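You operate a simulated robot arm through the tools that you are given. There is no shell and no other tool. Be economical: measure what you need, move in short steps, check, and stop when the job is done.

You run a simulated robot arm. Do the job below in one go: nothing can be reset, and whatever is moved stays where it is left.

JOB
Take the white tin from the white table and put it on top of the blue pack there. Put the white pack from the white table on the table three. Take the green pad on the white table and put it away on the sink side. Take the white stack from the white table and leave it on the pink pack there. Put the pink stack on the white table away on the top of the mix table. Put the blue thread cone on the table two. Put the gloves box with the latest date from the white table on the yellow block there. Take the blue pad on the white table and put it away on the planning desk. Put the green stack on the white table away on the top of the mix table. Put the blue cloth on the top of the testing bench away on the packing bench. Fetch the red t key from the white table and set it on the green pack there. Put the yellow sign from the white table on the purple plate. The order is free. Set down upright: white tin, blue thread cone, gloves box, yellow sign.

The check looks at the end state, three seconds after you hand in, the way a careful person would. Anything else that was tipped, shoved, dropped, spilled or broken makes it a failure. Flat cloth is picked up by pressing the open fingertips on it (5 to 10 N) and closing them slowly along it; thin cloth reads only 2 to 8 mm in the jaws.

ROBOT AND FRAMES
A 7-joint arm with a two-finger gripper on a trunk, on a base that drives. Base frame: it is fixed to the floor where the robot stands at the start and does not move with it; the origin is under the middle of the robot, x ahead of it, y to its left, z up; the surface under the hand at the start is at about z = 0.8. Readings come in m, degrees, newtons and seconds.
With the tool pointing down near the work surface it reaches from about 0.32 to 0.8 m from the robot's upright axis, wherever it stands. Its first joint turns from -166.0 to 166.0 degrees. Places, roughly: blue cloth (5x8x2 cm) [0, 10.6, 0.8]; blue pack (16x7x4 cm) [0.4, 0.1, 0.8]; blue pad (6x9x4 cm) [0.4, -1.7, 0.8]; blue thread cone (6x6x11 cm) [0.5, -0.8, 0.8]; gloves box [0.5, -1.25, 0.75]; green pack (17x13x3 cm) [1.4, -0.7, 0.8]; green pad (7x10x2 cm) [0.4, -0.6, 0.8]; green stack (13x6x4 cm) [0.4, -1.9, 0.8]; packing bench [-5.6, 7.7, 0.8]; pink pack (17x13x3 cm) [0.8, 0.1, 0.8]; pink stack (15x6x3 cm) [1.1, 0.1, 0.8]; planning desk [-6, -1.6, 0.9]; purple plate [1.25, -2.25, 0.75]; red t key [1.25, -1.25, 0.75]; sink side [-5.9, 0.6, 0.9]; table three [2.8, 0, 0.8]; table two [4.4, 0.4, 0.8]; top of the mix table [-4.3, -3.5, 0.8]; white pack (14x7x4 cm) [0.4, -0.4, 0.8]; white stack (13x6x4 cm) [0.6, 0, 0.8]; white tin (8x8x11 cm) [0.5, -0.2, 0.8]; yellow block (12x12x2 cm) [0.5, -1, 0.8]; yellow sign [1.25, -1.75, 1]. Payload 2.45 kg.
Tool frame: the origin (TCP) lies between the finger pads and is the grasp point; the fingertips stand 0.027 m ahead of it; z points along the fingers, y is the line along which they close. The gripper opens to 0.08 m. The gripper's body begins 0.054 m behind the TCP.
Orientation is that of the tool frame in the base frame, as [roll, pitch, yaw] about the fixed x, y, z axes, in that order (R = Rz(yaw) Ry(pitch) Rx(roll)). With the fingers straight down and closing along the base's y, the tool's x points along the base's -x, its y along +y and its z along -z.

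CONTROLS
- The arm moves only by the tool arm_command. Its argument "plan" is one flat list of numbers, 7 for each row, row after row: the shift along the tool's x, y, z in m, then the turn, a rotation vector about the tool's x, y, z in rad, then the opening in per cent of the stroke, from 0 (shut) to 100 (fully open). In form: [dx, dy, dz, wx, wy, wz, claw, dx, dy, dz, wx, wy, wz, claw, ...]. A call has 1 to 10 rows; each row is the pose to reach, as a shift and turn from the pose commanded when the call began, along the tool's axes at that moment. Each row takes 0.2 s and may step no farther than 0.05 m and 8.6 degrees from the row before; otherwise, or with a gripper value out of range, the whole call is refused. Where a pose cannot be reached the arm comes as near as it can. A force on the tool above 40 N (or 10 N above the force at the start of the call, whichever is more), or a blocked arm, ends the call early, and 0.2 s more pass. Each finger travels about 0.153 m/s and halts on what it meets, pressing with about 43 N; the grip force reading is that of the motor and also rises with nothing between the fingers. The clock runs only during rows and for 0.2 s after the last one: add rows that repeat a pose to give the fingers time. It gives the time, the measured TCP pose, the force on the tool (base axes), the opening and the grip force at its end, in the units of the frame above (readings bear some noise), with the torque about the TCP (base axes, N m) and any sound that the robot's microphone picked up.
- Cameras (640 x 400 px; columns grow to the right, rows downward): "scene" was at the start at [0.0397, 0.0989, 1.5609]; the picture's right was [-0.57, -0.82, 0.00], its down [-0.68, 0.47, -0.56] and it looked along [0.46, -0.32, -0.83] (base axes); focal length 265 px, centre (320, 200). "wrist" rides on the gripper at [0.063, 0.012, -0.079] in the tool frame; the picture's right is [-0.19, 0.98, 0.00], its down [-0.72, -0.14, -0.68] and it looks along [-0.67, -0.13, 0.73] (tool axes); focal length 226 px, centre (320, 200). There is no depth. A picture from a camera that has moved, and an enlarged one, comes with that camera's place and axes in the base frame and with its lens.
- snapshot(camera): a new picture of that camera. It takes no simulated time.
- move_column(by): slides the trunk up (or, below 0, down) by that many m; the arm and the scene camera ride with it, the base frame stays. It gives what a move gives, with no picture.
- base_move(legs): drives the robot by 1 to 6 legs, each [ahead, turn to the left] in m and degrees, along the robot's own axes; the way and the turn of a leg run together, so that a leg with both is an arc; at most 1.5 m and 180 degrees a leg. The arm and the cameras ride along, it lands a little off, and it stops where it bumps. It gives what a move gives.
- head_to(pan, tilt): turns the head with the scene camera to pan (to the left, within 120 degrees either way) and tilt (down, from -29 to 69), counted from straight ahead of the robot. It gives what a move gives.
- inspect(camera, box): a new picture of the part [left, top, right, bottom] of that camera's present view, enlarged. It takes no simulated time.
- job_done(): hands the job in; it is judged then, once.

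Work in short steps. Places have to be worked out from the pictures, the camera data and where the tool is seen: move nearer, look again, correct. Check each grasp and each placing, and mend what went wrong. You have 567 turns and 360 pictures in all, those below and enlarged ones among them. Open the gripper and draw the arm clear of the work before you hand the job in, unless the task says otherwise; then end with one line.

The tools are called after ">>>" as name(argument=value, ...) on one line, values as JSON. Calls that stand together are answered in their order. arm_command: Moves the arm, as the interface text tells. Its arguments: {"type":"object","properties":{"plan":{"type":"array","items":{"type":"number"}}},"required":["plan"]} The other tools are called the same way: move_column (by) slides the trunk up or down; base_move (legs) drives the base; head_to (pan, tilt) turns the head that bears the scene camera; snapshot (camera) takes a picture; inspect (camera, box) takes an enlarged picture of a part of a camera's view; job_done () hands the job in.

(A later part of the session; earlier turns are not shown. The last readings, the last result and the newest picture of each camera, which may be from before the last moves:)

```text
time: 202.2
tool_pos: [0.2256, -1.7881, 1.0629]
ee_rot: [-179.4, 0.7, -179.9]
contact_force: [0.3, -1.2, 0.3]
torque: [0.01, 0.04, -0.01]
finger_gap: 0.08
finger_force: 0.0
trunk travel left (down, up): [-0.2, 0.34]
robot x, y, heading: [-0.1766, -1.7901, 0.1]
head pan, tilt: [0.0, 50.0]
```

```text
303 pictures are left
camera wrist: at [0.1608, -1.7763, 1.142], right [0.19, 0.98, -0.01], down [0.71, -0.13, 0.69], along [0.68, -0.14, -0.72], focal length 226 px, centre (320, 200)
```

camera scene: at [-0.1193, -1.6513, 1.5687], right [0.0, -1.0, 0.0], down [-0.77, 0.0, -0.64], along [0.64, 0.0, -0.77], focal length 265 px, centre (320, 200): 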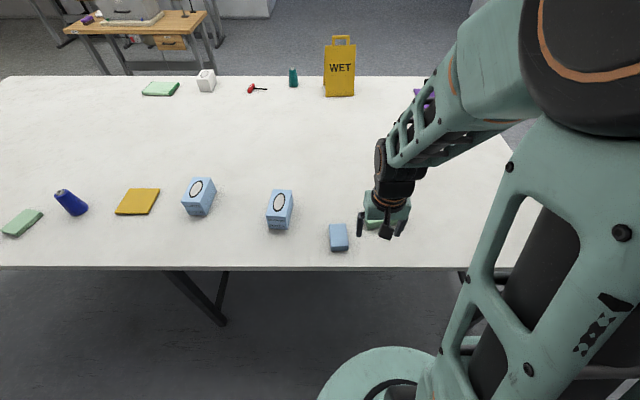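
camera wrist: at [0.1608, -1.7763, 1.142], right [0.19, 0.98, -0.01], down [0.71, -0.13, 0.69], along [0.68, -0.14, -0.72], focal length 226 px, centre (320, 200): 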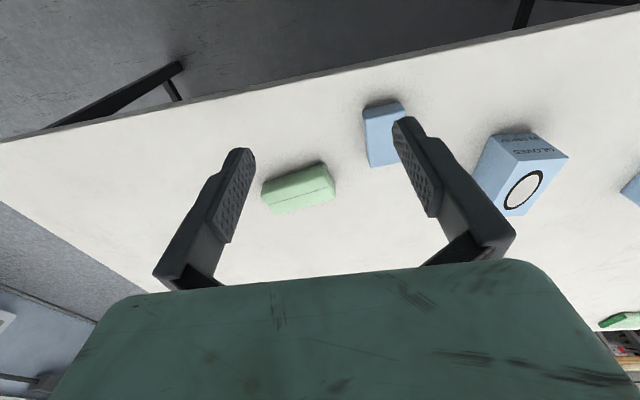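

Both gloves boxes show text on the side facing me. I zoom to read the dates.

>>> inspect(camera="scene", box=[170, 165, 310, 245])

>>> inspect(camera="wrist", box=[480, 120, 640, 220])

```text
4.57 times, centred on (240, 205) of scene
camera zoom: at [-0.1193, -1.6513, 1.5687], right [0.0, -1.0, 0.0], down [-0.77, 0.0, -0.64], along [0.64, 0.0, -0.77], focal length 1210 px, centre (686, 177)
```

zoom: 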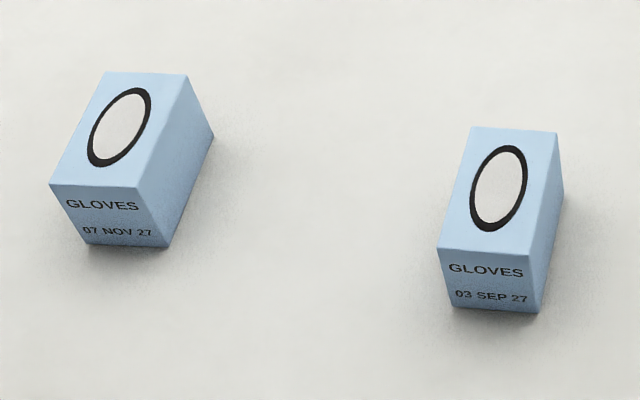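

```text
4.00 times, centred on (560, 170) of wrist
camera zoom: at [0.1608, -1.7763, 1.142], right [0.19, 0.98, -0.01], down [0.71, -0.13, 0.69], along [0.68, -0.14, -0.72], focal length 904 px, centre (-640, 320)
```

zoom: 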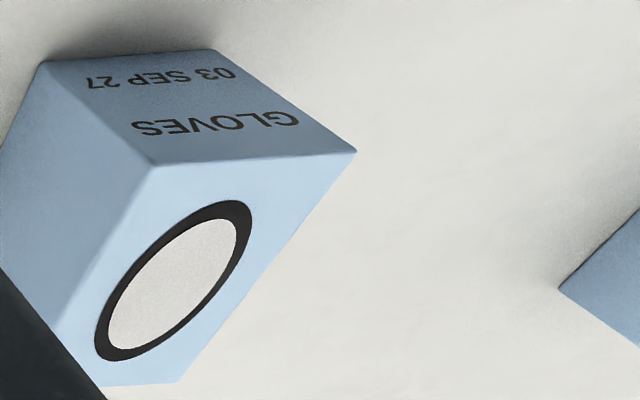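

The left box reads 07 NOV 27, the right 03 SEP 27. There's also a white box at the far side; I check whether it's a gloves box too.

>>> inspect(camera="scene", box=[130, 60, 310, 110])

>>> inspect(camera="scene", box=[0, 160, 180, 250])

```text
3.56 times, centred on (220, 85) of scene
camera zoom: at [-0.1193, -1.6513, 1.5687], right [0.0, -1.0, 0.0], down [-0.77, 0.0, -0.64], along [0.64, 0.0, -0.77], focal length 942 px, centre (676, 609)
```

zoom: 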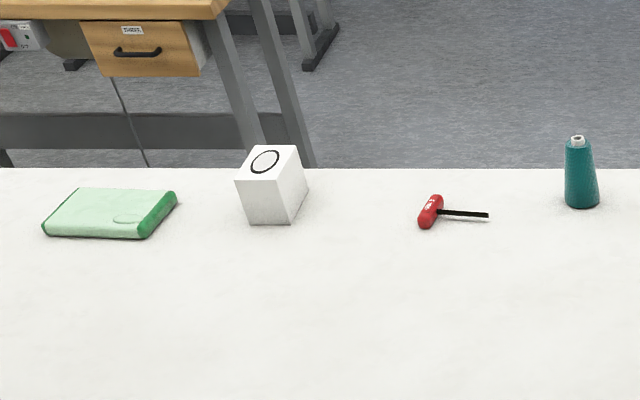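

```text
3.56 times, centred on (90, 205) of scene
camera zoom: at [-0.1193, -1.6513, 1.5687], right [0.0, -1.0, 0.0], down [-0.77, 0.0, -0.64], along [0.64, 0.0, -0.77], focal length 942 px, centre (1138, 182)
```

zoom: 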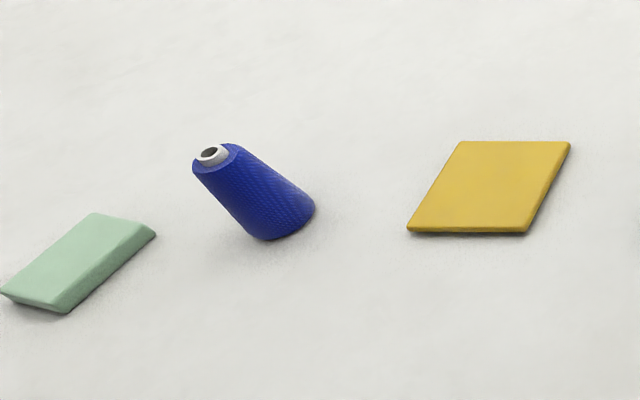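

The white box looks like a decoy (I'll check its label from the other side later); the NOV 27 box matches the listed spot. Now the green stack: centre ≈(0.407, -1.872), axis at ≈108°; I move above with yaw turned 72°.

>>> arm_command(plan=[-0.02, -0.009, 0, 0, 0, 0.14, 100, -0.04, -0.018, 0, 0, 0, 0.28, 100, -0.06, -0.028, 0, 0, 0, 0.42, 100, -0.08, -0.037, 0.01, 0, 0, 0.56, 100, -0.1, -0.046, 0.03, 0, 0, 0.7, 100, -0.12, -0.056, 0.05, 0, 0, 0.84, 100, -0.14, -0.065, 0.07, 0, 0, 0.98, 100, -0.16, -0.074, 0.08, 0, 0, 1.12, 100, -0.181, -0.084, 0.09, 0, 0, 1.262, 100])

>>> snapshot(camera="wrist")

```text
time: 204.2
tool_pos: [0.4081, -1.8738, 0.9761]
ee_rot: [179.7, 0.6, 107.7]
contact_force: [0.3, 0.4, -0.3]
torque: [0.01, 0.0, 0.0]
finger_gap: 0.0799
finger_force: 0.1
trunk travel left (down, up): [-0.2, 0.34]
robot x, y, heading: [-0.1753, -1.7946, 0.3]
head pan, tilt: [0.0, 50.0]
```

```text
298 pictures are left
camera wrist: at [0.4001, -1.8088, 1.0547], right [0.99, 0.11, 0.01], down [0.08, -0.72, 0.69], along [0.09, -0.68, -0.72], focal length 226 px, centre (320, 200)
```

wrist: 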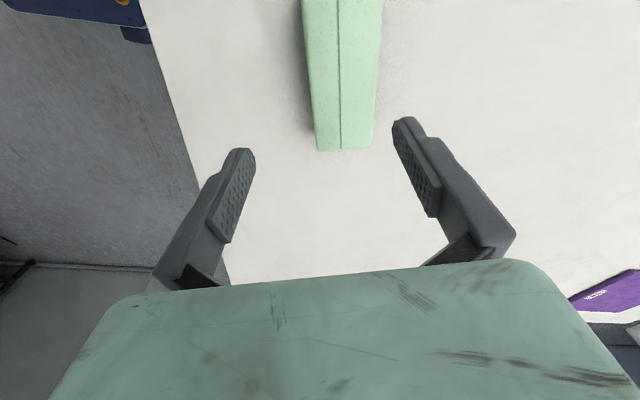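

Refined: stack centre ≈(0.4305, -1.868), axis ≈102°. I correct and descend to just above, then check.

>>> arm_command(plan=[-0.001, 0.022, 0.03, 0, 0, 0.1, 100, -0.001, 0.022, 0.07, 0, 0, 0.1, 100, -0.001, 0.022, 0.1, 0, 0, 0.1, 100])

>>> snapshot(camera="wrist")

```text
time: 204.9
tool_pos: [0.429, -1.8668, 0.8753]
ee_rot: [179.5, 0.7, 102.2]
contact_force: [0.2, -0.4, -0.3]
torque: [0.03, 0.01, 0.03]
finger_gap: 0.0801
finger_force: 0.0
trunk travel left (down, up): [-0.2, 0.34]
robot x, y, heading: [-0.1731, -1.7937, 0.1]
head pan, tilt: [0.0, 50.0]
```

```text
297 pictures are left
camera wrist: at [0.4276, -1.8033, 0.9541], right [1.0, 0.02, 0.01], down [0.0, -0.72, 0.69], along [0.02, -0.69, -0.72], focal length 226 px, centre (320, 200)
```

wrist: 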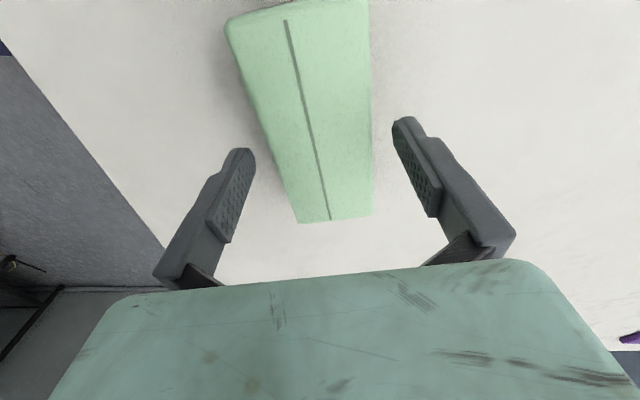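

Well aligned. Descend 33 mm, close, and lift.

>>> arm_command(plan=[0, 0, 0.02, 0, 0, 0, 100, 0, 0, 0.032, 0, 0, 0, 100, 0, 0, 0.032, 0, 0, 0, 70, 0, 0, 0.032, 0, 0, 0, 30, 0, 0, 0.032, 0, 0, 0, 0, 0, 0, 0.032, 0, 0, 0, 0, 0, 0, 0, 0, 0, 0, 0, 0, 0, -0.05, 0, 0, 0, 0, 0, 0, -0.1, 0, 0, 0, 0, 0, 0, -0.15, 0, 0, 0, 0])

>>> snapshot(camera="wrist")

```text
time: 207.2
tool_pos: [0.4275, -1.8662, 1.0271]
ee_rot: [179.4, 0.8, 102.0]
contact_force: [-0.6, 0.1, 0.4]
torque: [0.01, 0.02, 0.0]
finger_gap: 0.0584
finger_force: 43.3
trunk travel left (down, up): [-0.2, 0.34]
robot x, y, heading: [-0.1798, -1.7913, -0.0]
head pan, tilt: [0.0, 50.0]
```

```text
296 pictures are left
camera wrist: at [0.426, -1.8015, 1.1056], right [1.0, 0.02, 0.01], down [0.01, -0.73, 0.69], along [0.02, -0.69, -0.73], focal length 226 px, centre (320, 200)
```

wrist: 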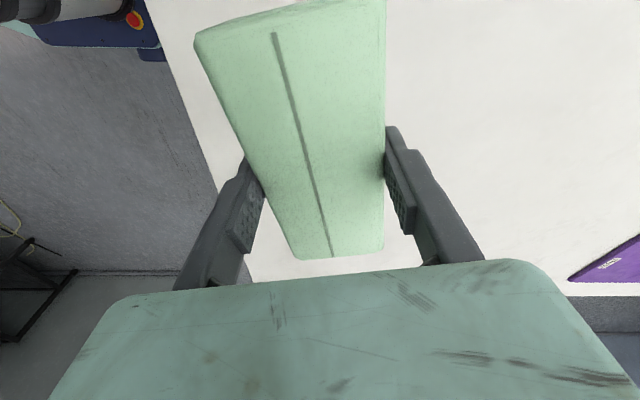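

Held. I fold to carry pose with the stack turned for placing, then drive back to the mix table.

>>> arm_command(plan=[0.013, -0.02, -0.007, 0, 0, -0.14, 0, 0.026, -0.04, -0.014, 0, 0, -0.28, 0, 0.039, -0.06, -0.021, 0, 0, -0.42, 0, 0.052, -0.08, -0.028, 0, 0, -0.56, 0, 0.065, -0.1, -0.035, 0, 0, -0.7, 0, 0.078, -0.12, -0.042, 0, 0, -0.84, 0, 0.091, -0.14, -0.049, 0, 0, -0.98, 0, 0.104, -0.16, -0.056, 0, 0, -1.12, 0, 0.117, -0.184, -0.063, 0, 0, -1.26, 0, 0.117, -0.184, -0.063, 0, 0, -1.361, 0])

>>> base_move(legs=[[-0.2, 0], [0, 180], [1.5, 0], [1.5, 0], [0.92, 0], [0, 90]])

```text
time: 209.3
tool_pos: [0.2222, -1.7915, 1.0868]
ee_rot: [-179.3, 0.5, -179.8]
contact_force: [0.0, 0.7, 0.0]
torque: [0.0, 0.0, 0.01]
finger_gap: 0.0586
finger_force: 43.3
trunk travel left (down, up): [-0.2, 0.34]
robot x, y, heading: [-0.1777, -1.7912, 0.1]
head pan, tilt: [0.0, 50.0]
```

```text
time: 240.8
tool_pos: [-4.3072, -2.0773, 1.0863]
ee_rot: [-179.4, 0.7, 87.9]
contact_force: [-0.7, -0.6, -0.4]
torque: [0.02, 0.01, 0.03]
finger_gap: 0.0585
finger_force: 42.2
trunk travel left (down, up): [-0.2, 0.34]
robot x, y, heading: [-4.2921, -1.6775, -92.3]
head pan, tilt: [0.0, 50.0]
```

I straighten and drive up to the mix table.

>>> base_move(legs=[[0, 2.2], [1.05, 0]])

>>> snapshot(camera="scene")

```text
time: 246.6
tool_pos: [-4.2851, -3.1217, 1.0867]
ee_rot: [-179.4, 0.6, 90.5]
contact_force: [-0.6, 0.2, 0.7]
torque: [0.01, 0.01, 0.01]
finger_gap: 0.0586
finger_force: 43.0
trunk travel left (down, up): [-0.2, 0.34]
robot x, y, heading: [-4.2865, -2.7272, -89.7]
head pan, tilt: [0.0, 50.0]
```

```text
295 pictures are left
camera scene: at [-4.1465, -2.7783, 1.5687], right [-1.0, -0.01, 0.0], down [-0.01, 0.77, -0.64], along [0.0, -0.64, -0.77], focal length 265 px, centre (320, 200)
```

scene: 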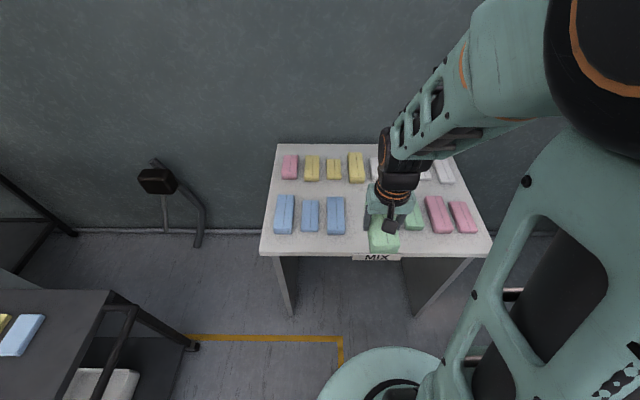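

I'm laterally on the green slot (x≈-4.285). Extend 21 cm forward and lower to 0.965 to check.

>>> arm_command(plan=[-0.045, 0, 0, 0, 0, 0, 0, -0.09, 0, 0, 0, 0, 0, 0, -0.135, 0.001, 0, 0, 0, 0, 0, -0.18, 0.001, 0, 0, 0, 0, 0, -0.212, 0.002, 0, 0, 0, 0, 0, -0.212, 0.002, 0.05, 0, 0, 0, 0, -0.212, 0.002, 0.1, 0, 0, 0, 0, -0.212, 0.002, 0.12, 0, 0, 0, 0])

>>> snapshot(camera="wrist")

>>> inspect(camera="scene", box=[250, 140, 500, 270])

```text
time: 248.4
tool_pos: [-4.283, -3.336, 0.9676]
ee_rot: [-179.4, 0.6, 90.5]
contact_force: [0.6, 0.4, 0.1]
torque: [0.01, -0.01, 0.02]
finger_gap: 0.0586
finger_force: 42.5
trunk travel left (down, up): [-0.2, 0.34]
robot x, y, heading: [-4.2878, -2.724, -89.6]
head pan, tilt: [0.0, 50.0]
```

```text
294 pictures are left
camera wrist: at [-4.2696, -3.2716, 1.0458], right [0.98, -0.19, -0.01], down [-0.13, -0.71, 0.69], along [-0.13, -0.68, -0.72], focal length 226 px, centre (320, 200)
```

wrist: 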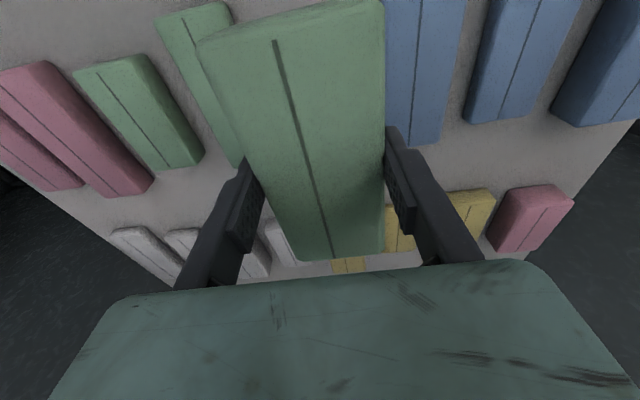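

```text
2.56 times, centred on (375, 205) of scene
camera zoom: at [-4.1465, -2.7784, 1.5687], right [-1.0, -0.01, 0.0], down [-0.01, 0.77, -0.64], along [0.0, -0.64, -0.77], focal length 678 px, centre (179, 187)
```

zoom: 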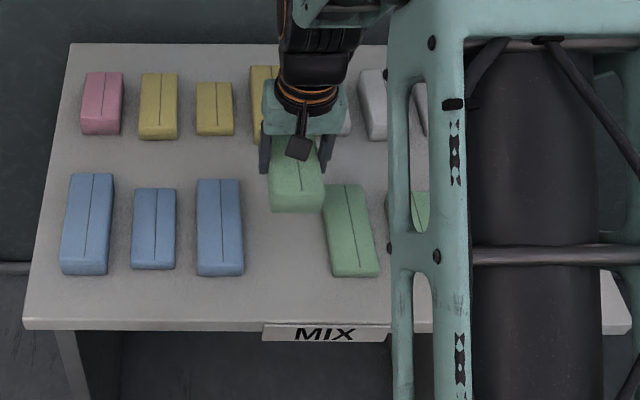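

Slot mid measures ≈-4.289; shift 6 mm and lower to 0.847.

>>> arm_command(plan=[0.002, -0.006, 0.03, 0, 0, 0, 0, 0.002, -0.006, 0.07, 0, 0, 0, 0, 0.002, -0.006, 0.09, 0, 0, 0, 0])

>>> inspect(camera="scene", box=[300, 170, 440, 270])

```text
time: 249.2
tool_pos: [-4.288, -3.3327, 0.8776]
ee_rot: [-179.4, 0.6, 90.6]
contact_force: [0.2, -0.5, -0.1]
torque: [-0.02, 0.01, -0.01]
finger_gap: 0.0586
finger_force: 43.2
trunk travel left (down, up): [-0.2, 0.34]
robot x, y, heading: [-4.2825, -2.7205, -89.6]
head pan, tilt: [0.0, 50.0]
```

```text
4.00 times, centred on (370, 220) of scene
camera zoom: at [-4.1464, -2.7784, 1.5686], right [-1.0, -0.01, 0.0], down [-0.01, 0.77, -0.64], along [0.0, -0.64, -0.77], focal length 1059 px, centre (120, 120)
```

zoom: 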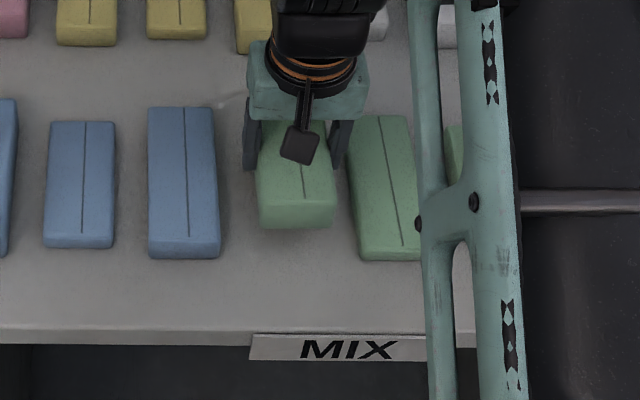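

>>> arm_command(plan=[0, 0, 0.015, 0, 0, 0, 0, 0, 0, 0.03, 0, 0, 0, 0, 0, 0, 0.033, 0, 0, 0, 0])

>>> arm_command(plan=[0, 0, 0.003, 0, 0, 0, 0])

```text
time: 250.0
tool_pos: [-4.2878, -3.3341, 0.8444]
ee_rot: [-179.4, 0.6, 90.4]
contact_force: [0.3, -0.1, -0.8]
torque: [0.0, -0.03, -0.03]
finger_gap: 0.0584
finger_force: 43.2
trunk travel left (down, up): [-0.2, 0.34]
robot x, y, heading: [-4.2901, -2.7228, -89.7]
head pan, tilt: [0.0, 50.0]
```

```text
time: 250.4
tool_pos: [-4.2896, -3.3341, 0.8434]
ee_rot: [-179.5, 0.7, 90.6]
contact_force: [0.2, 1.4, 9.9]
torque: [0.09, -0.32, 0.1]
finger_gap: 0.0588
finger_force: 43.0
trunk travel left (down, up): [-0.2, 0.34]
robot x, y, heading: [-4.2923, -2.7196, -89.6]
head pan, tilt: [0.0, 50.0]
```

Light contact (10 N). Open to ~72 mm and rise.

>>> arm_command(plan=[0, 0, -0.001, 0, 0, 0, 80, 0, 0, -0.001, 0, 0, 0, 90, 0, 0, -0.001, 0, 0, 0, 90, 0, 0, -0.04, 0, 0, 0, 90, 0, 0, -0.09, 0, 0, 0, 90, 0, 0, -0.14, 0, 0, 0, 90, 0, 0, -0.19, 0, 0, 0, 90, 0, 0, -0.23, 0, 0, 0, 90])

>>> inspect(camera="scene", box=[250, 140, 500, 270])

```text
time: 252.2
tool_pos: [-4.2862, -3.3301, 1.0708]
ee_rot: [-179.3, 0.6, 90.5]
contact_force: [0.4, 0.8, -0.1]
torque: [-0.01, -0.01, -0.03]
finger_gap: 0.0719
finger_force: 0.0
trunk travel left (down, up): [-0.2, 0.34]
robot x, y, heading: [-4.2898, -2.7231, -89.7]
head pan, tilt: [0.0, 50.0]
```

```text
2.56 times, centred on (375, 205) of scene
camera zoom: at [-4.1465, -2.7777, 1.5687], right [-1.0, -0.01, 0.0], down [-0.01, 0.77, -0.64], along [0.0, -0.64, -0.77], focal length 678 px, centre (179, 187)
```

zoom: 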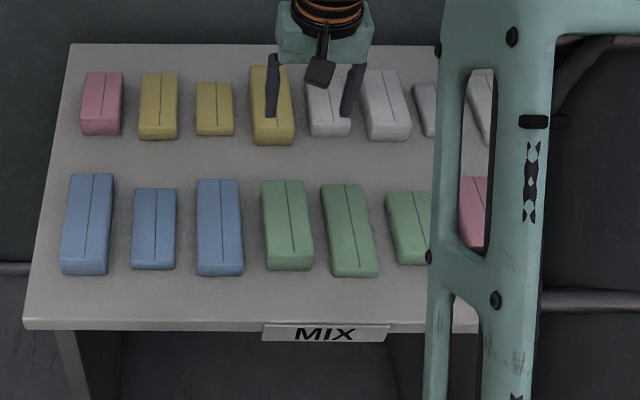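

Green stack placed in its slot. Retract and drive back for the blue pad.

>>> arm_command(plan=[0.045, 0, 0, 0, 0, 0, 90, 0.09, 0, 0, 0, 0, 0, 100, 0.135, 0, 0, 0, 0, 0, 100, 0.18, 0, 0, 0, 0, 0, 100, 0.205, 0, 0, 0, 0, 0, 100])

>>> base_move(legs=[[-0.95, 0], [0, 90], [1.5, 0], [1.5, 0], [1.12, 0]])

>>> snapshot(camera="wrist")

>>> snapshot(camera="scene")

```text
time: 253.4
tool_pos: [-4.2893, -3.1252, 1.0705]
ee_rot: [-179.3, 0.6, 90.4]
contact_force: [-0.6, -0.8, 0.0]
torque: [0.02, 0.0, 0.04]
finger_gap: 0.0799
finger_force: 0.1
trunk travel left (down, up): [-0.2, 0.34]
robot x, y, heading: [-4.2891, -2.7229, -89.8]
head pan, tilt: [0.0, 50.0]
```

```text
time: 281.8
tool_pos: [0.2552, -1.7713, 1.0699]
ee_rot: [-179.4, 0.6, 179.9]
contact_force: [-0.1, 0.6, -0.6]
torque: [-0.03, 0.01, 0.01]
finger_gap: 0.0798
finger_force: 0.1
trunk travel left (down, up): [-0.2, 0.34]
robot x, y, heading: [-0.1468, -1.7675, -0.4]
head pan, tilt: [0.0, 50.0]
```

```text
290 pictures are left
camera wrist: at [0.192, -1.7591, 1.1486], right [0.19, 0.98, -0.01], down [0.71, -0.13, 0.69], along [0.68, -0.14, -0.72], focal length 226 px, centre (320, 200)
```

wrist: 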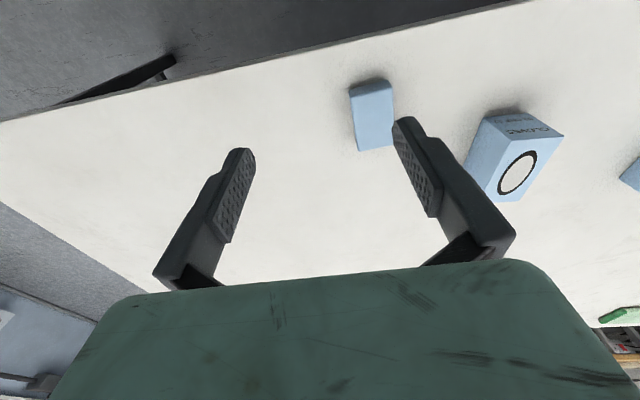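

```text
289 pictures are left
camera scene: at [-0.0901, -1.6274, 1.5687], right [0.0, -1.0, 0.0], down [-0.77, 0.0, -0.64], along [0.64, 0.0, -0.77], focal length 265 px, centre (320, 200)
```

scene: 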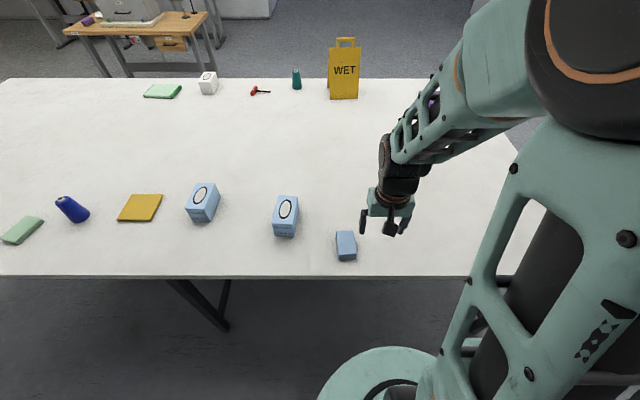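

Blue pad centre ≈(0.350, -1.711), long axis along x. I move over it and descend to about 0.90.

>>> arm_command(plan=[-0.04, 0.025, 0, 0, 0, -0.03, 100, -0.08, 0.05, 0, 0, 0, -0.05, 100, -0.095, 0.06, 0.04, 0, 0, -0.05, 100, -0.095, 0.06, 0.09, 0, 0, -0.05, 100, -0.095, 0.06, 0.14, 0, 0, -0.05, 100, -0.095, 0.06, 0.17, 0, 0, -0.05, 100])

>>> snapshot(camera="wrist")

```text
time: 283.2
tool_pos: [0.3535, -1.7131, 0.8995]
ee_rot: [-179.5, 0.6, -177.0]
contact_force: [0.0, 0.2, -0.6]
torque: [-0.01, 0.02, 0.0]
finger_gap: 0.0799
finger_force: 0.1
trunk travel left (down, up): [-0.2, 0.34]
robot x, y, heading: [-0.1451, -1.7696, -0.0]
head pan, tilt: [0.0, 50.0]
```

```text
288 pictures are left
camera wrist: at [0.2888, -1.704, 0.9782], right [0.14, 0.99, -0.01], down [0.72, -0.1, 0.69], along [0.68, -0.11, -0.72], focal length 226 px, centre (320, 200)
```

wrist: 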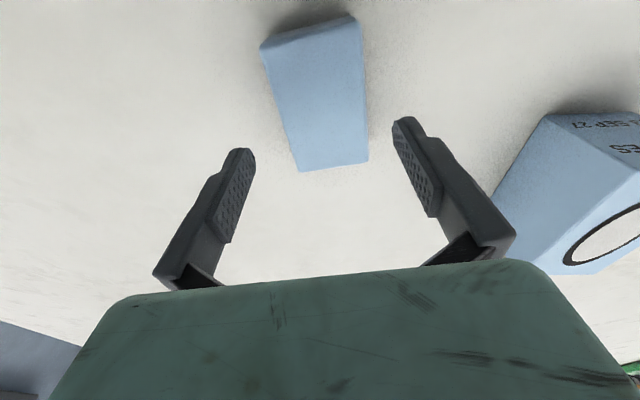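

Aligned. Shift 6 mm back, descend to TCP 0.842, close, lift.

>>> arm_command(plan=[0.006, 0.002, 0.03, 0, 0, 0, 100, 0.006, 0.002, 0.057, 0, 0, 0, 100, 0.006, 0.002, 0.057, 0, 0, 0, 60, 0.006, 0.002, 0.057, 0, 0, 0, 30, 0.006, 0.002, 0.057, 0, 0, 0, 0, 0.006, 0.002, 0.057, 0, 0, 0, 0, 0.006, 0.002, 0.03, 0, 0, 0, 0, 0.006, 0.002, -0.01, 0, 0, 0, 0, 0.006, 0.002, -0.05, 0, 0, 0, 0, 0.006, 0.002, -0.1, 0, 0, 0, 0])

>>> snapshot(camera="wrist")

```text
time: 285.4
tool_pos: [0.345, -1.7096, 1.0005]
ee_rot: [-179.4, 0.6, -177.1]
contact_force: [0.0, 0.1, -0.7]
torque: [-0.02, 0.02, 0.04]
finger_gap: 0.0568
finger_force: 43.3
trunk travel left (down, up): [-0.2, 0.34]
robot x, y, heading: [-0.1459, -1.771, 0.2]
head pan, tilt: [0.0, 50.0]
```

```text
287 pictures are left
camera wrist: at [0.2807, -1.7004, 1.0783], right [0.14, 0.99, -0.01], down [0.72, -0.1, 0.69], along [0.68, -0.1, -0.72], focal length 226 px, centre (320, 200)
```

wrist: 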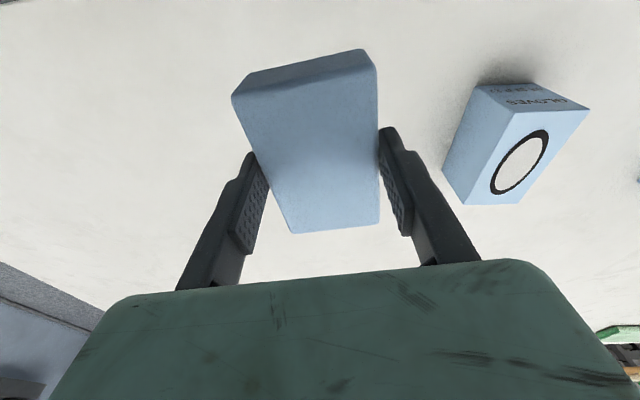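

Held (57 mm). I carry it toward the planning desk at (-6, -1.6), stopping at x≈-4.6 to look.

>>> arm_command(plan=[0.046, -0.028, -0.03, 0, 0, 0, 0, 0.093, -0.055, -0.06, 0, 0, 0, 0, 0.093, -0.055, -0.1, 0, 0, 0, 0])

>>> base_move(legs=[[-0.2, 0], [0, 180], [1.5, 0], [1.5, 0], [1.25, 0]])

>>> head_to(pan=0, tilt=30)

>>> snapshot(camera="scene")

```text
refused: row 1 steps farther than a row can; nothing moved
```

```text
time: 314.4
tool_pos: [-5.0973, -1.6876, 0.9986]
ee_rot: [-179.4, 0.5, 1.3]
contact_force: [0.9, -0.2, -0.2]
torque: [-0.04, -0.01, 0.0]
finger_gap: 0.0564
finger_force: 43.2
trunk travel left (down, up): [-0.2, 0.34]
robot x, y, heading: [-4.6036, -1.6411, 178.2]
head pan, tilt: [0.0, 50.0]
```

```text
time: 315.2
tool_pos: [-5.0966, -1.6873, 1.0001]
ee_rot: [-179.3, 0.5, 1.1]
contact_force: [-0.4, 0.1, -1.1]
torque: [-0.03, -0.04, -0.01]
finger_gap: 0.0564
finger_force: 43.4
trunk travel left (down, up): [-0.2, 0.34]
robot x, y, heading: [-4.6041, -1.6444, 178.2]
head pan, tilt: [0.0, 30.0]
```

```text
286 pictures are left
camera scene: at [-4.6743, -1.7825, 1.5981], right [0.03, 1.0, 0.0], down [0.5, -0.02, -0.87], along [-0.87, 0.03, -0.5], focal length 265 px, centre (320, 200)
```

scene: 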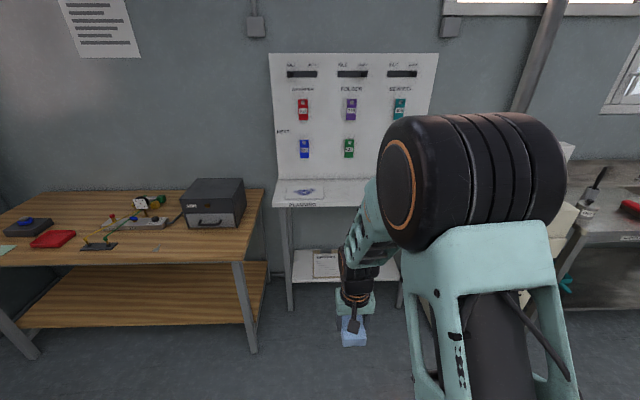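

The planning desk is the narrow shelf with the tag board, labelled "PLANNING". I raise the pad and inspect the surface.

>>> arm_command(plan=[0, 0, -0.04, 0, 0, 0, 0, 0.03, 0, -0.08, 0, 0, 0, 0, 0.06, 0, -0.11, 0, 0, 0, 0])

>>> inspect(camera="scene", box=[255, 150, 435, 290])

```text
time: 316.0
tool_pos: [-5.0335, -1.6867, 1.1097]
ee_rot: [-179.4, 0.6, 1.2]
contact_force: [0.4, -0.1, -0.2]
torque: [0.02, 0.0, -0.01]
finger_gap: 0.0565
finger_force: 43.1
trunk travel left (down, up): [-0.2, 0.34]
robot x, y, heading: [-4.5985, -1.647, 178.3]
head pan, tilt: [0.0, 30.0]
```

```text
2.86 times, centred on (345, 220) of scene
camera zoom: at [-4.6734, -1.7824, 1.5983], right [0.03, 1.0, 0.0], down [0.5, -0.02, -0.87], along [-0.87, 0.03, -0.5], focal length 757 px, centre (249, 143)
```

zoom: 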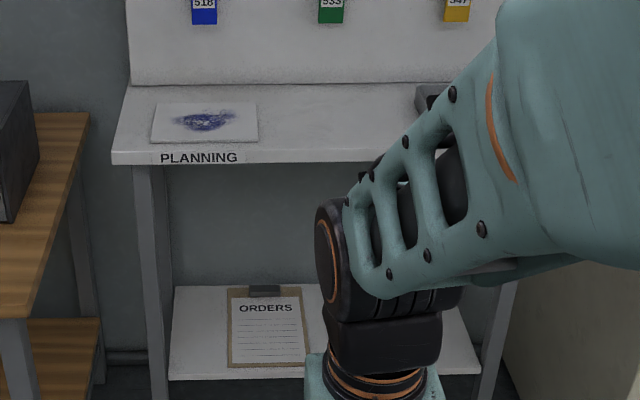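

There is free surface between the inked sheet and the object at right, around (-5.97, -1.57). I drive up to the desk.

>>> base_move(legs=[[0, 1.5], [0.78, 0]])

>>> head_to(pan=0, tilt=45)

>>> snapshot(camera="scene")

>>> snapshot(camera="wrist")

```text
time: 320.6
tool_pos: [-5.8152, -1.6974, 1.1087]
ee_rot: [-179.4, 0.6, 2.7]
contact_force: [-0.1, -0.9, -0.6]
torque: [0.0, -0.03, 0.01]
finger_gap: 0.0564
finger_force: 43.0
trunk travel left (down, up): [-0.2, 0.34]
robot x, y, heading: [-5.3809, -1.6443, 180.0]
head pan, tilt: [0.0, 30.0]
```

```text
time: 321.4
tool_pos: [-5.8161, -1.6966, 1.108]
ee_rot: [-179.3, 0.6, 2.8]
contact_force: [0.1, -0.3, -0.2]
torque: [-0.01, 0.0, 0.01]
finger_gap: 0.0566
finger_force: 43.0
trunk travel left (down, up): [-0.2, 0.34]
robot x, y, heading: [-5.3832, -1.64, 179.6]
head pan, tilt: [0.0, 45.0]
```

```text
284 pictures are left
camera scene: at [-5.4423, -1.7821, 1.5756], right [0.0, 1.0, 0.0], down [0.71, 0.0, -0.71], along [-0.71, 0.0, -0.71], focal length 265 px, centre (320, 200)
```

scene: 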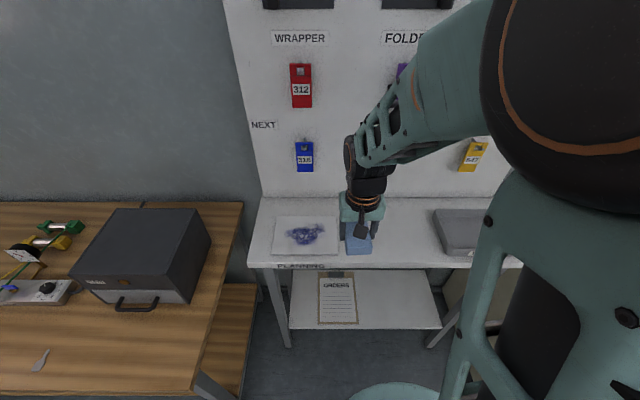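

```text
283 pictures are left
camera wrist: at [-5.7501, -1.7074, 1.187], right [-0.15, -0.99, -0.01], down [-0.72, 0.1, 0.69], along [-0.68, 0.11, -0.72], focal length 226 px, centre (320, 200)
```

wrist: 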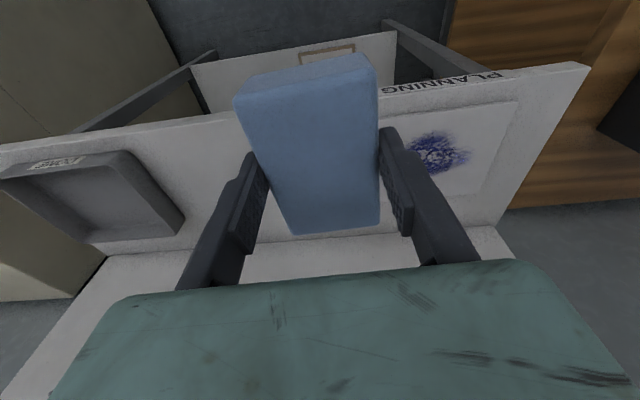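

I move over the clear middle area at (-5.985, -1.565) and lower to 1.0.

>>> arm_command(plan=[-0.033, -0.028, 0, 0, 0, 0, 0, -0.066, -0.056, 0, 0, 0, 0, 0, -0.099, -0.084, 0, 0, 0, 0, 0, -0.132, -0.112, 0, 0, 0, 0, 0, -0.163, -0.14, 0, 0, 0, 0, 0, -0.163, -0.14, 0.05, 0, 0, 0, 0, -0.163, -0.14, 0.1, 0, 0, 0, 0])

>>> snapshot(camera="wrist")

>>> snapshot(camera="scene")

```text
time: 323.0
tool_pos: [-5.9854, -1.5639, 1.0103]
ee_rot: [-179.4, 0.6, 2.8]
contact_force: [-0.1, 0.4, -0.4]
torque: [0.02, -0.02, -0.01]
finger_gap: 0.0564
finger_force: 43.2
trunk travel left (down, up): [-0.2, 0.34]
robot x, y, heading: [-5.3818, -1.6415, 179.9]
head pan, tilt: [0.0, 45.0]
```

```text
282 pictures are left
camera wrist: at [-5.921, -1.5739, 1.0888], right [-0.14, -0.99, -0.01], down [-0.72, 0.1, 0.69], along [-0.68, 0.11, -0.72], focal length 226 px, centre (320, 200)
```

wrist: 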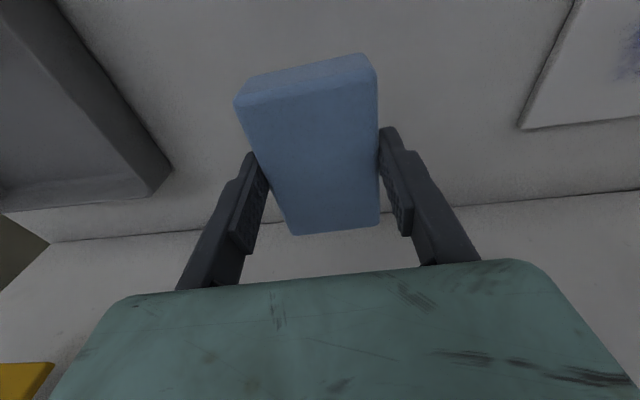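

```text
281 pictures are left
camera scene: at [-5.443, -1.7821, 1.5755], right [0.0, 1.0, 0.0], down [0.71, 0.0, -0.71], along [-0.71, 0.0, -0.71], focal length 265 px, centre (320, 200)
```

scene: 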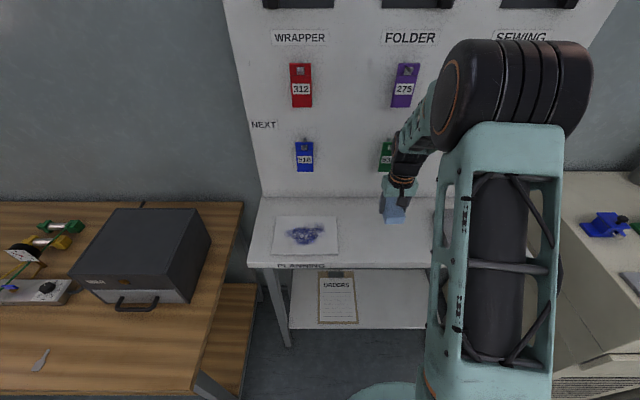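

Clear below. I lower gradually with the force guard.

>>> arm_command(plan=[0, 0, 0.02, 0, 0, 0, 0, 0, 0, 0.04, 0, 0, 0, 0, 0, 0, 0.05, 0, 0, 0, 0, 0, 0, 0.056, 0, 0, 0, 0, 0, 0, 0.062, 0, 0, 0, 0])

>>> inspect(camera="scene", box=[320, 170, 460, 270])

```text
time: 324.2
tool_pos: [-5.9868, -1.5618, 0.9499]
ee_rot: [-179.5, 0.6, 2.9]
contact_force: [0.7, 0.2, 0.0]
torque: [0.0, -0.01, -0.03]
finger_gap: 0.0567
finger_force: 43.1
trunk travel left (down, up): [-0.2, 0.34]
robot x, y, heading: [-5.3829, -1.644, 179.9]
head pan, tilt: [0.0, 45.0]
```

```text
4.00 times, centred on (390, 220) of scene
camera zoom: at [-5.4425, -1.782, 1.5756], right [0.0, 1.0, 0.0], down [0.71, 0.0, -0.71], along [-0.71, 0.0, -0.71], focal length 1059 px, centre (40, 120)
```

zoom: 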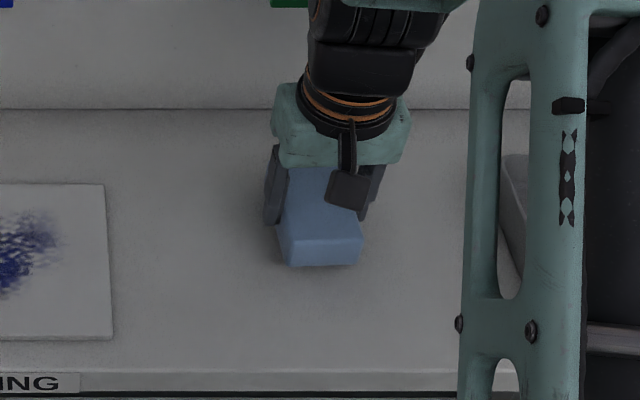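

>>> arm_command(plan=[0, 0, 0.005, 0, 0, 0, 0, 0, 0, 0.01, 0, 0, 0, 0])

>>> arm_command(plan=[0, 0, 0.003, 0, 0, 0, 0, 0, 0, 0.006, 0, 0, 0, 0])

```text
time: 324.8
tool_pos: [-5.9869, -1.5631, 0.9421]
ee_rot: [-179.4, 0.8, 2.8]
contact_force: [3.4, -0.6, 22.0]
torque: [-0.65, -0.68, 0.07]
finger_gap: 0.0568
finger_force: 43.0
trunk travel left (down, up): [-0.2, 0.34]
robot x, y, heading: [-5.377, -1.6432, 179.9]
head pan, tilt: [0.0, 45.0]
```

```text
time: 325.2
tool_pos: [-5.9874, -1.564, 0.9413]
ee_rot: [-179.4, 1.0, 2.8]
contact_force: [7.2, -0.7, 20.0]
torque: [-0.57, -0.87, 0.18]
finger_gap: 0.0565
finger_force: 43.0
trunk travel left (down, up): [-0.2, 0.34]
robot x, y, heading: [-5.3834, -1.6413, 179.9]
head pan, tilt: [0.0, 45.0]
stopped in row 2: the force on the tool passed its limit at 44 N (the readings are from after the stop); the commanded pose is now the measured one
```

It's seated. Ease up, open and rise.

>>> arm_command(plan=[0, 0, -0.002, 0, 0, 0, 0, 0, 0, -0.002, 0, 0, 0, 80, 0, 0, -0.002, 0, 0, 0, 100, 0, 0, -0.002, 0, 0, 0, 100, 0, 0, -0.04, 0, 0, 0, 100, 0, 0, -0.09, 0, 0, 0, 100, 0, 0, -0.14, 0, 0, 0, 100, 0.04, 0, -0.15, 0, 0, 0, 100, 0.08, 0, -0.15, 0, 0, 0, 100, 0.12, 0, -0.15, 0, 0, 0, 100])

>>> snapshot(camera="scene")

```text
time: 327.4
tool_pos: [-5.8648, -1.5587, 1.0887]
ee_rot: [-179.4, 0.9, 2.8]
contact_force: [-0.8, 0.2, 0.2]
torque: [0.01, -0.02, -0.04]
finger_gap: 0.08
finger_force: 0.1
trunk travel left (down, up): [-0.2, 0.34]
robot x, y, heading: [-5.3797, -1.6444, 179.7]
head pan, tilt: [0.0, 45.0]
```

```text
279 pictures are left
camera scene: at [-5.4418, -1.7821, 1.5756], right [0.0, 1.0, 0.0], down [0.71, 0.0, -0.71], along [-0.71, 0.0, -0.71], focal length 265 px, centre (320, 200)
```

scene: 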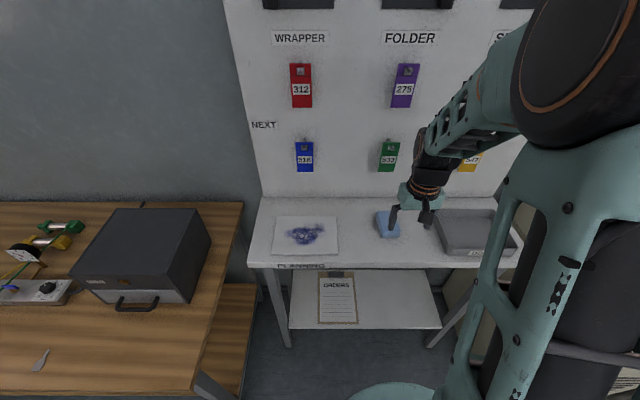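

Blue pad is on the desk. I quickly read the tray's label in case it matters.

>>> inspect(camera="scene", box=[420, 195, 530, 270])

```text
5.33 times, centred on (475, 232) of scene
camera zoom: at [-5.4418, -1.7821, 1.5756], right [0.0, 1.0, 0.0], down [0.71, 0.0, -0.71], along [-0.71, 0.0, -0.71], focal length 1412 px, centre (-507, 27)
```

zoom: 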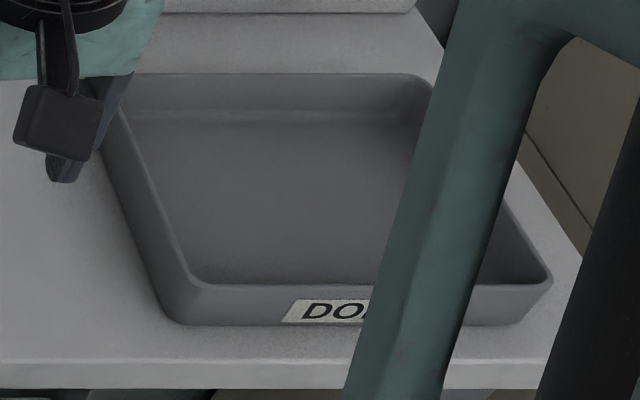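

That's a "DONE" tray; the desk placement is fine. Next I drive back to the white table near y≈-0.6 for the green pad.

>>> base_move(legs=[[-0.6, 0], [0, -167], [1.5, 0], [1.5, 0], [1.5, 0], [0.18, 0]])

>>> base_move(legs=[[0, -12.8]])

>>> snapshot(camera="scene")

>>> snapshot(camera="wrist")

```text
time: 360.1
tool_pos: [0.2735, -0.531, 1.0877]
ee_rot: [-179.4, 0.9, -164.1]
contact_force: [-0.1, 1.0, -0.6]
torque: [-0.01, 0.01, 0.02]
finger_gap: 0.0801
finger_force: 0.0
trunk travel left (down, up): [-0.2, 0.34]
robot x, y, heading: [-0.2169, -0.5583, 13.2]
head pan, tilt: [0.0, 45.0]
```

```text
time: 361.3
tool_pos: [0.2682, -0.639, 1.089]
ee_rot: [-179.4, 0.8, -176.6]
contact_force: [0.5, 0.2, 0.1]
torque: [-0.03, 0.0, -0.02]
finger_gap: 0.0801
finger_force: 0.0
trunk travel left (down, up): [-0.2, 0.34]
robot x, y, heading: [-0.2193, -0.5625, 0.3]
head pan, tilt: [0.0, 45.0]
```

```text
277 pictures are left
camera scene: at [-0.1559, -0.4203, 1.5756], right [0.01, -1.0, 0.0], down [-0.71, 0.0, -0.71], along [0.71, 0.0, -0.71], focal length 265 px, centre (320, 200)
```

scene: 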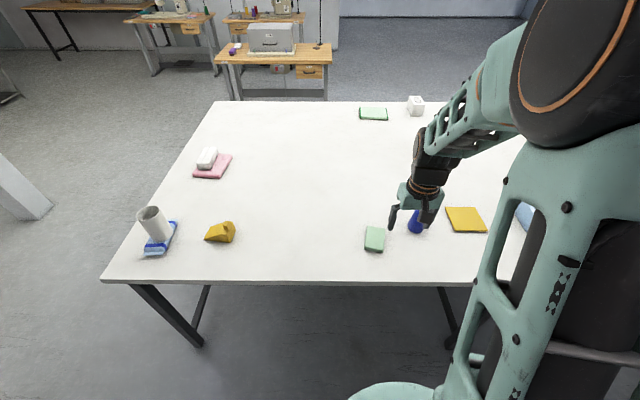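

```text
276 pictures are left
camera wrist: at [0.2022, -0.6302, 1.1665], right [0.14, 0.99, -0.01], down [0.71, -0.09, 0.69], along [0.69, -0.1, -0.72], focal length 226 px, centre (320, 200)
```

wrist: 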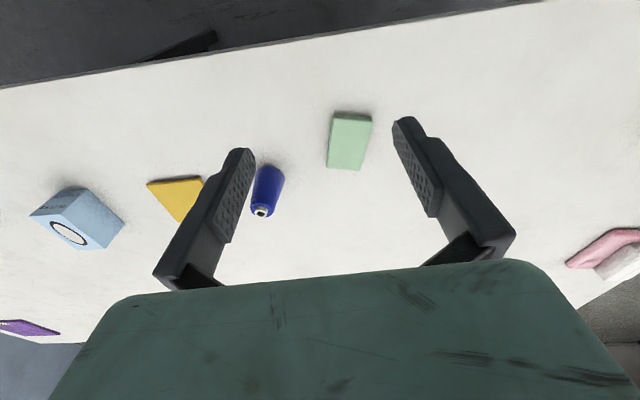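

Green pad centre ≈(0.405, -0.613), axis ≈-12°. I move above it, rotate 15°, and descend to 0.92.

>>> arm_command(plan=[-0.045, 0.006, 0, 0, 0, 0.13, 100, -0.09, 0.012, 0, 0, 0, 0.262, 100, -0.138, 0.018, 0, 0, 0, 0.262, 100, -0.138, 0.018, 0.05, 0, 0, 0.262, 100, -0.138, 0.018, 0.1, 0, 0, 0.262, 100, -0.138, 0.018, 0.15, 0, 0, 0.262, 100, -0.138, 0.018, 0.17, 0, 0, 0.262, 100])

>>> snapshot(camera="wrist")

```text
time: 362.9
tool_pos: [0.4065, -0.614, 0.9193]
ee_rot: [-179.6, 1.1, 168.4]
contact_force: [-0.9, 0.5, -0.6]
torque: [-0.01, 0.02, 0.03]
finger_gap: 0.0799
finger_force: 0.1
trunk travel left (down, up): [-0.2, 0.34]
robot x, y, heading: [-0.2205, -0.5607, 0.6]
head pan, tilt: [0.0, 45.0]
```

```text
275 pictures are left
camera wrist: at [0.3455, -0.5897, 0.9972], right [0.39, 0.92, 0.0], down [0.66, -0.28, 0.7], along [0.64, -0.27, -0.72], focal length 226 px, centre (320, 200)
```

wrist: 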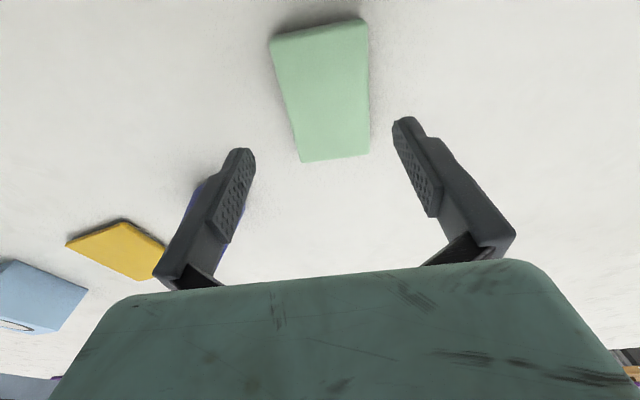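

Aligned to a few degrees. Fine-rotate, remove the 1° tilt, and descend to TCP 0.841.

>>> arm_command(plan=[0, 0.004, 0.02, 0, 0.019, 0.06, 100, 0, 0.004, 0.05, 0, 0.019, 0.06, 100, 0, 0.004, 0.07, 0, 0.019, 0.06, 100, 0, 0.004, 0.078, 0, 0.019, 0.06, 100])

>>> snapshot(camera="wrist")

```text
time: 363.9
tool_pos: [0.4095, -0.6128, 0.8417]
ee_rot: [-179.7, 0.0, 164.9]
contact_force: [-0.1, 0.0, -0.8]
torque: [0.01, 0.01, 0.03]
finger_gap: 0.0799
finger_force: 0.0
trunk travel left (down, up): [-0.2, 0.34]
robot x, y, heading: [-0.218, -0.5618, 0.4]
head pan, tilt: [0.0, 45.0]
```

```text
274 pictures are left
camera wrist: at [0.3513, -0.5832, 0.921], right [0.44, 0.9, -0.01], down [0.66, -0.32, 0.68], along [0.61, -0.31, -0.73], focal length 226 px, centre (320, 200)
```

wrist: 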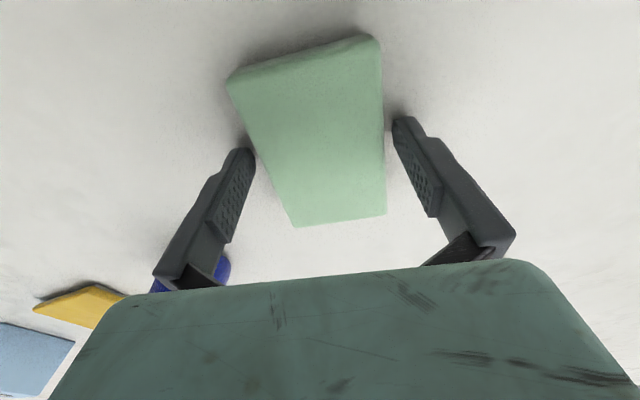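

Jaws straddle the pad. Lower 2.5 mm, close gently, lift.

>>> arm_command(plan=[0, 0, 0.0025, 0, 0, 0, 90, 0, 0, 0.0025, 0, 0, 0, 70, 0, 0, 0.0025, 0, 0, 0, 40, 0, 0, 0.0025, 0, 0, 0, 0, 0, 0, 0.0025, 0, 0, 0, 0, 0, 0, -0.02, 0, 0, 0, 0, 0, 0, -0.06, 0, 0, 0, 0, 0, 0, -0.1, 0, 0, 0, 0])

>>> snapshot(camera="wrist")

```text
time: 365.7
tool_pos: [0.4091, -0.6095, 0.9435]
ee_rot: [-179.7, -0.1, 164.9]
contact_force: [0.6, 0.1, 0.0]
torque: [-0.06, -0.01, -0.01]
finger_gap: 0.0648
finger_force: 43.3
trunk travel left (down, up): [-0.2, 0.34]
robot x, y, heading: [-0.221, -0.5638, 0.7]
head pan, tilt: [0.0, 45.0]
```

```text
273 pictures are left
camera wrist: at [0.3511, -0.5826, 1.0224], right [0.44, 0.9, -0.01], down [0.66, -0.32, 0.68], along [0.61, -0.31, -0.73], focal length 226 px, centre (320, 200)
```

wrist: 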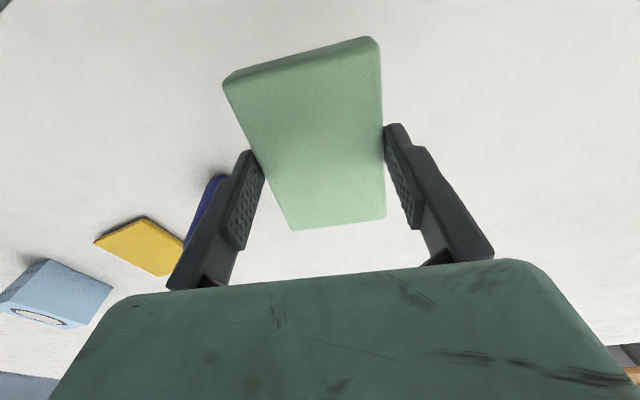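

Held (65 mm). I fold to carry pose and drive toward the sink side.

>>> arm_command(plan=[0.036, -0.0015, -0.028, 0, 0, -0.045, 0, 0.071, -0.003, -0.056, 0, 0, -0.09, 0, 0.107, -0.0045, -0.085, 0, 0, -0.135, 0, 0.143, -0.006, -0.113, 0, 0, -0.18, 0, 0.178, -0.0075, -0.141, 0, 0, -0.225, 0, 0.214, -0.009, -0.17, 0, 0, -0.26, 0])

>>> base_move(legs=[[-0.4, 0], [0, 165], [1.5, 0], [1.5, 0], [1.2, 0], [0, 14.5]])

>>> head_to(pan=0, tilt=30)

>>> snapshot(camera="scene")

```text
time: 367.1
tool_pos: [0.2013, -0.5626, 1.1138]
ee_rot: [-179.7, -0.1, 179.8]
contact_force: [0.3, -0.8, 0.4]
torque: [-0.02, 0.02, -0.06]
finger_gap: 0.0646
finger_force: 42.9
trunk travel left (down, up): [-0.2, 0.34]
robot x, y, heading: [-0.2187, -0.5622, 0.6]
head pan, tilt: [0.0, 45.0]
```

```text
time: 397.1
tool_pos: [-5.0738, 0.5789, 1.1139]
ee_rot: [-179.7, -0.2, -1.7]
contact_force: [0.0, 0.3, 0.1]
torque: [-0.01, -0.04, 0.0]
finger_gap: 0.0646
finger_force: 42.9
trunk travel left (down, up): [-0.2, 0.34]
robot x, y, heading: [-4.6565, 0.5685, 179.1]
head pan, tilt: [0.0, 45.0]
```

```text
time: 397.8
tool_pos: [-5.0751, 0.5816, 1.1141]
ee_rot: [-179.7, -0.1, -1.6]
contact_force: [0.0, 0.2, -0.3]
torque: [0.01, 0.0, 0.02]
finger_gap: 0.0646
finger_force: 42.7
trunk travel left (down, up): [-0.2, 0.34]
robot x, y, heading: [-4.6546, 0.5656, 179.0]
head pan, tilt: [0.0, 30.0]
```

```text
272 pictures are left
camera scene: at [-4.7286, 0.4297, 1.5981], right [0.02, 1.0, 0.0], down [0.5, -0.01, -0.87], along [-0.87, 0.01, -0.5], focal length 265 px, centre (320, 200)
```

scene: 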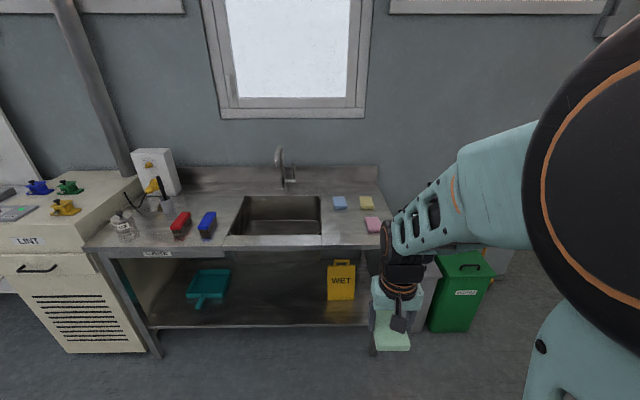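

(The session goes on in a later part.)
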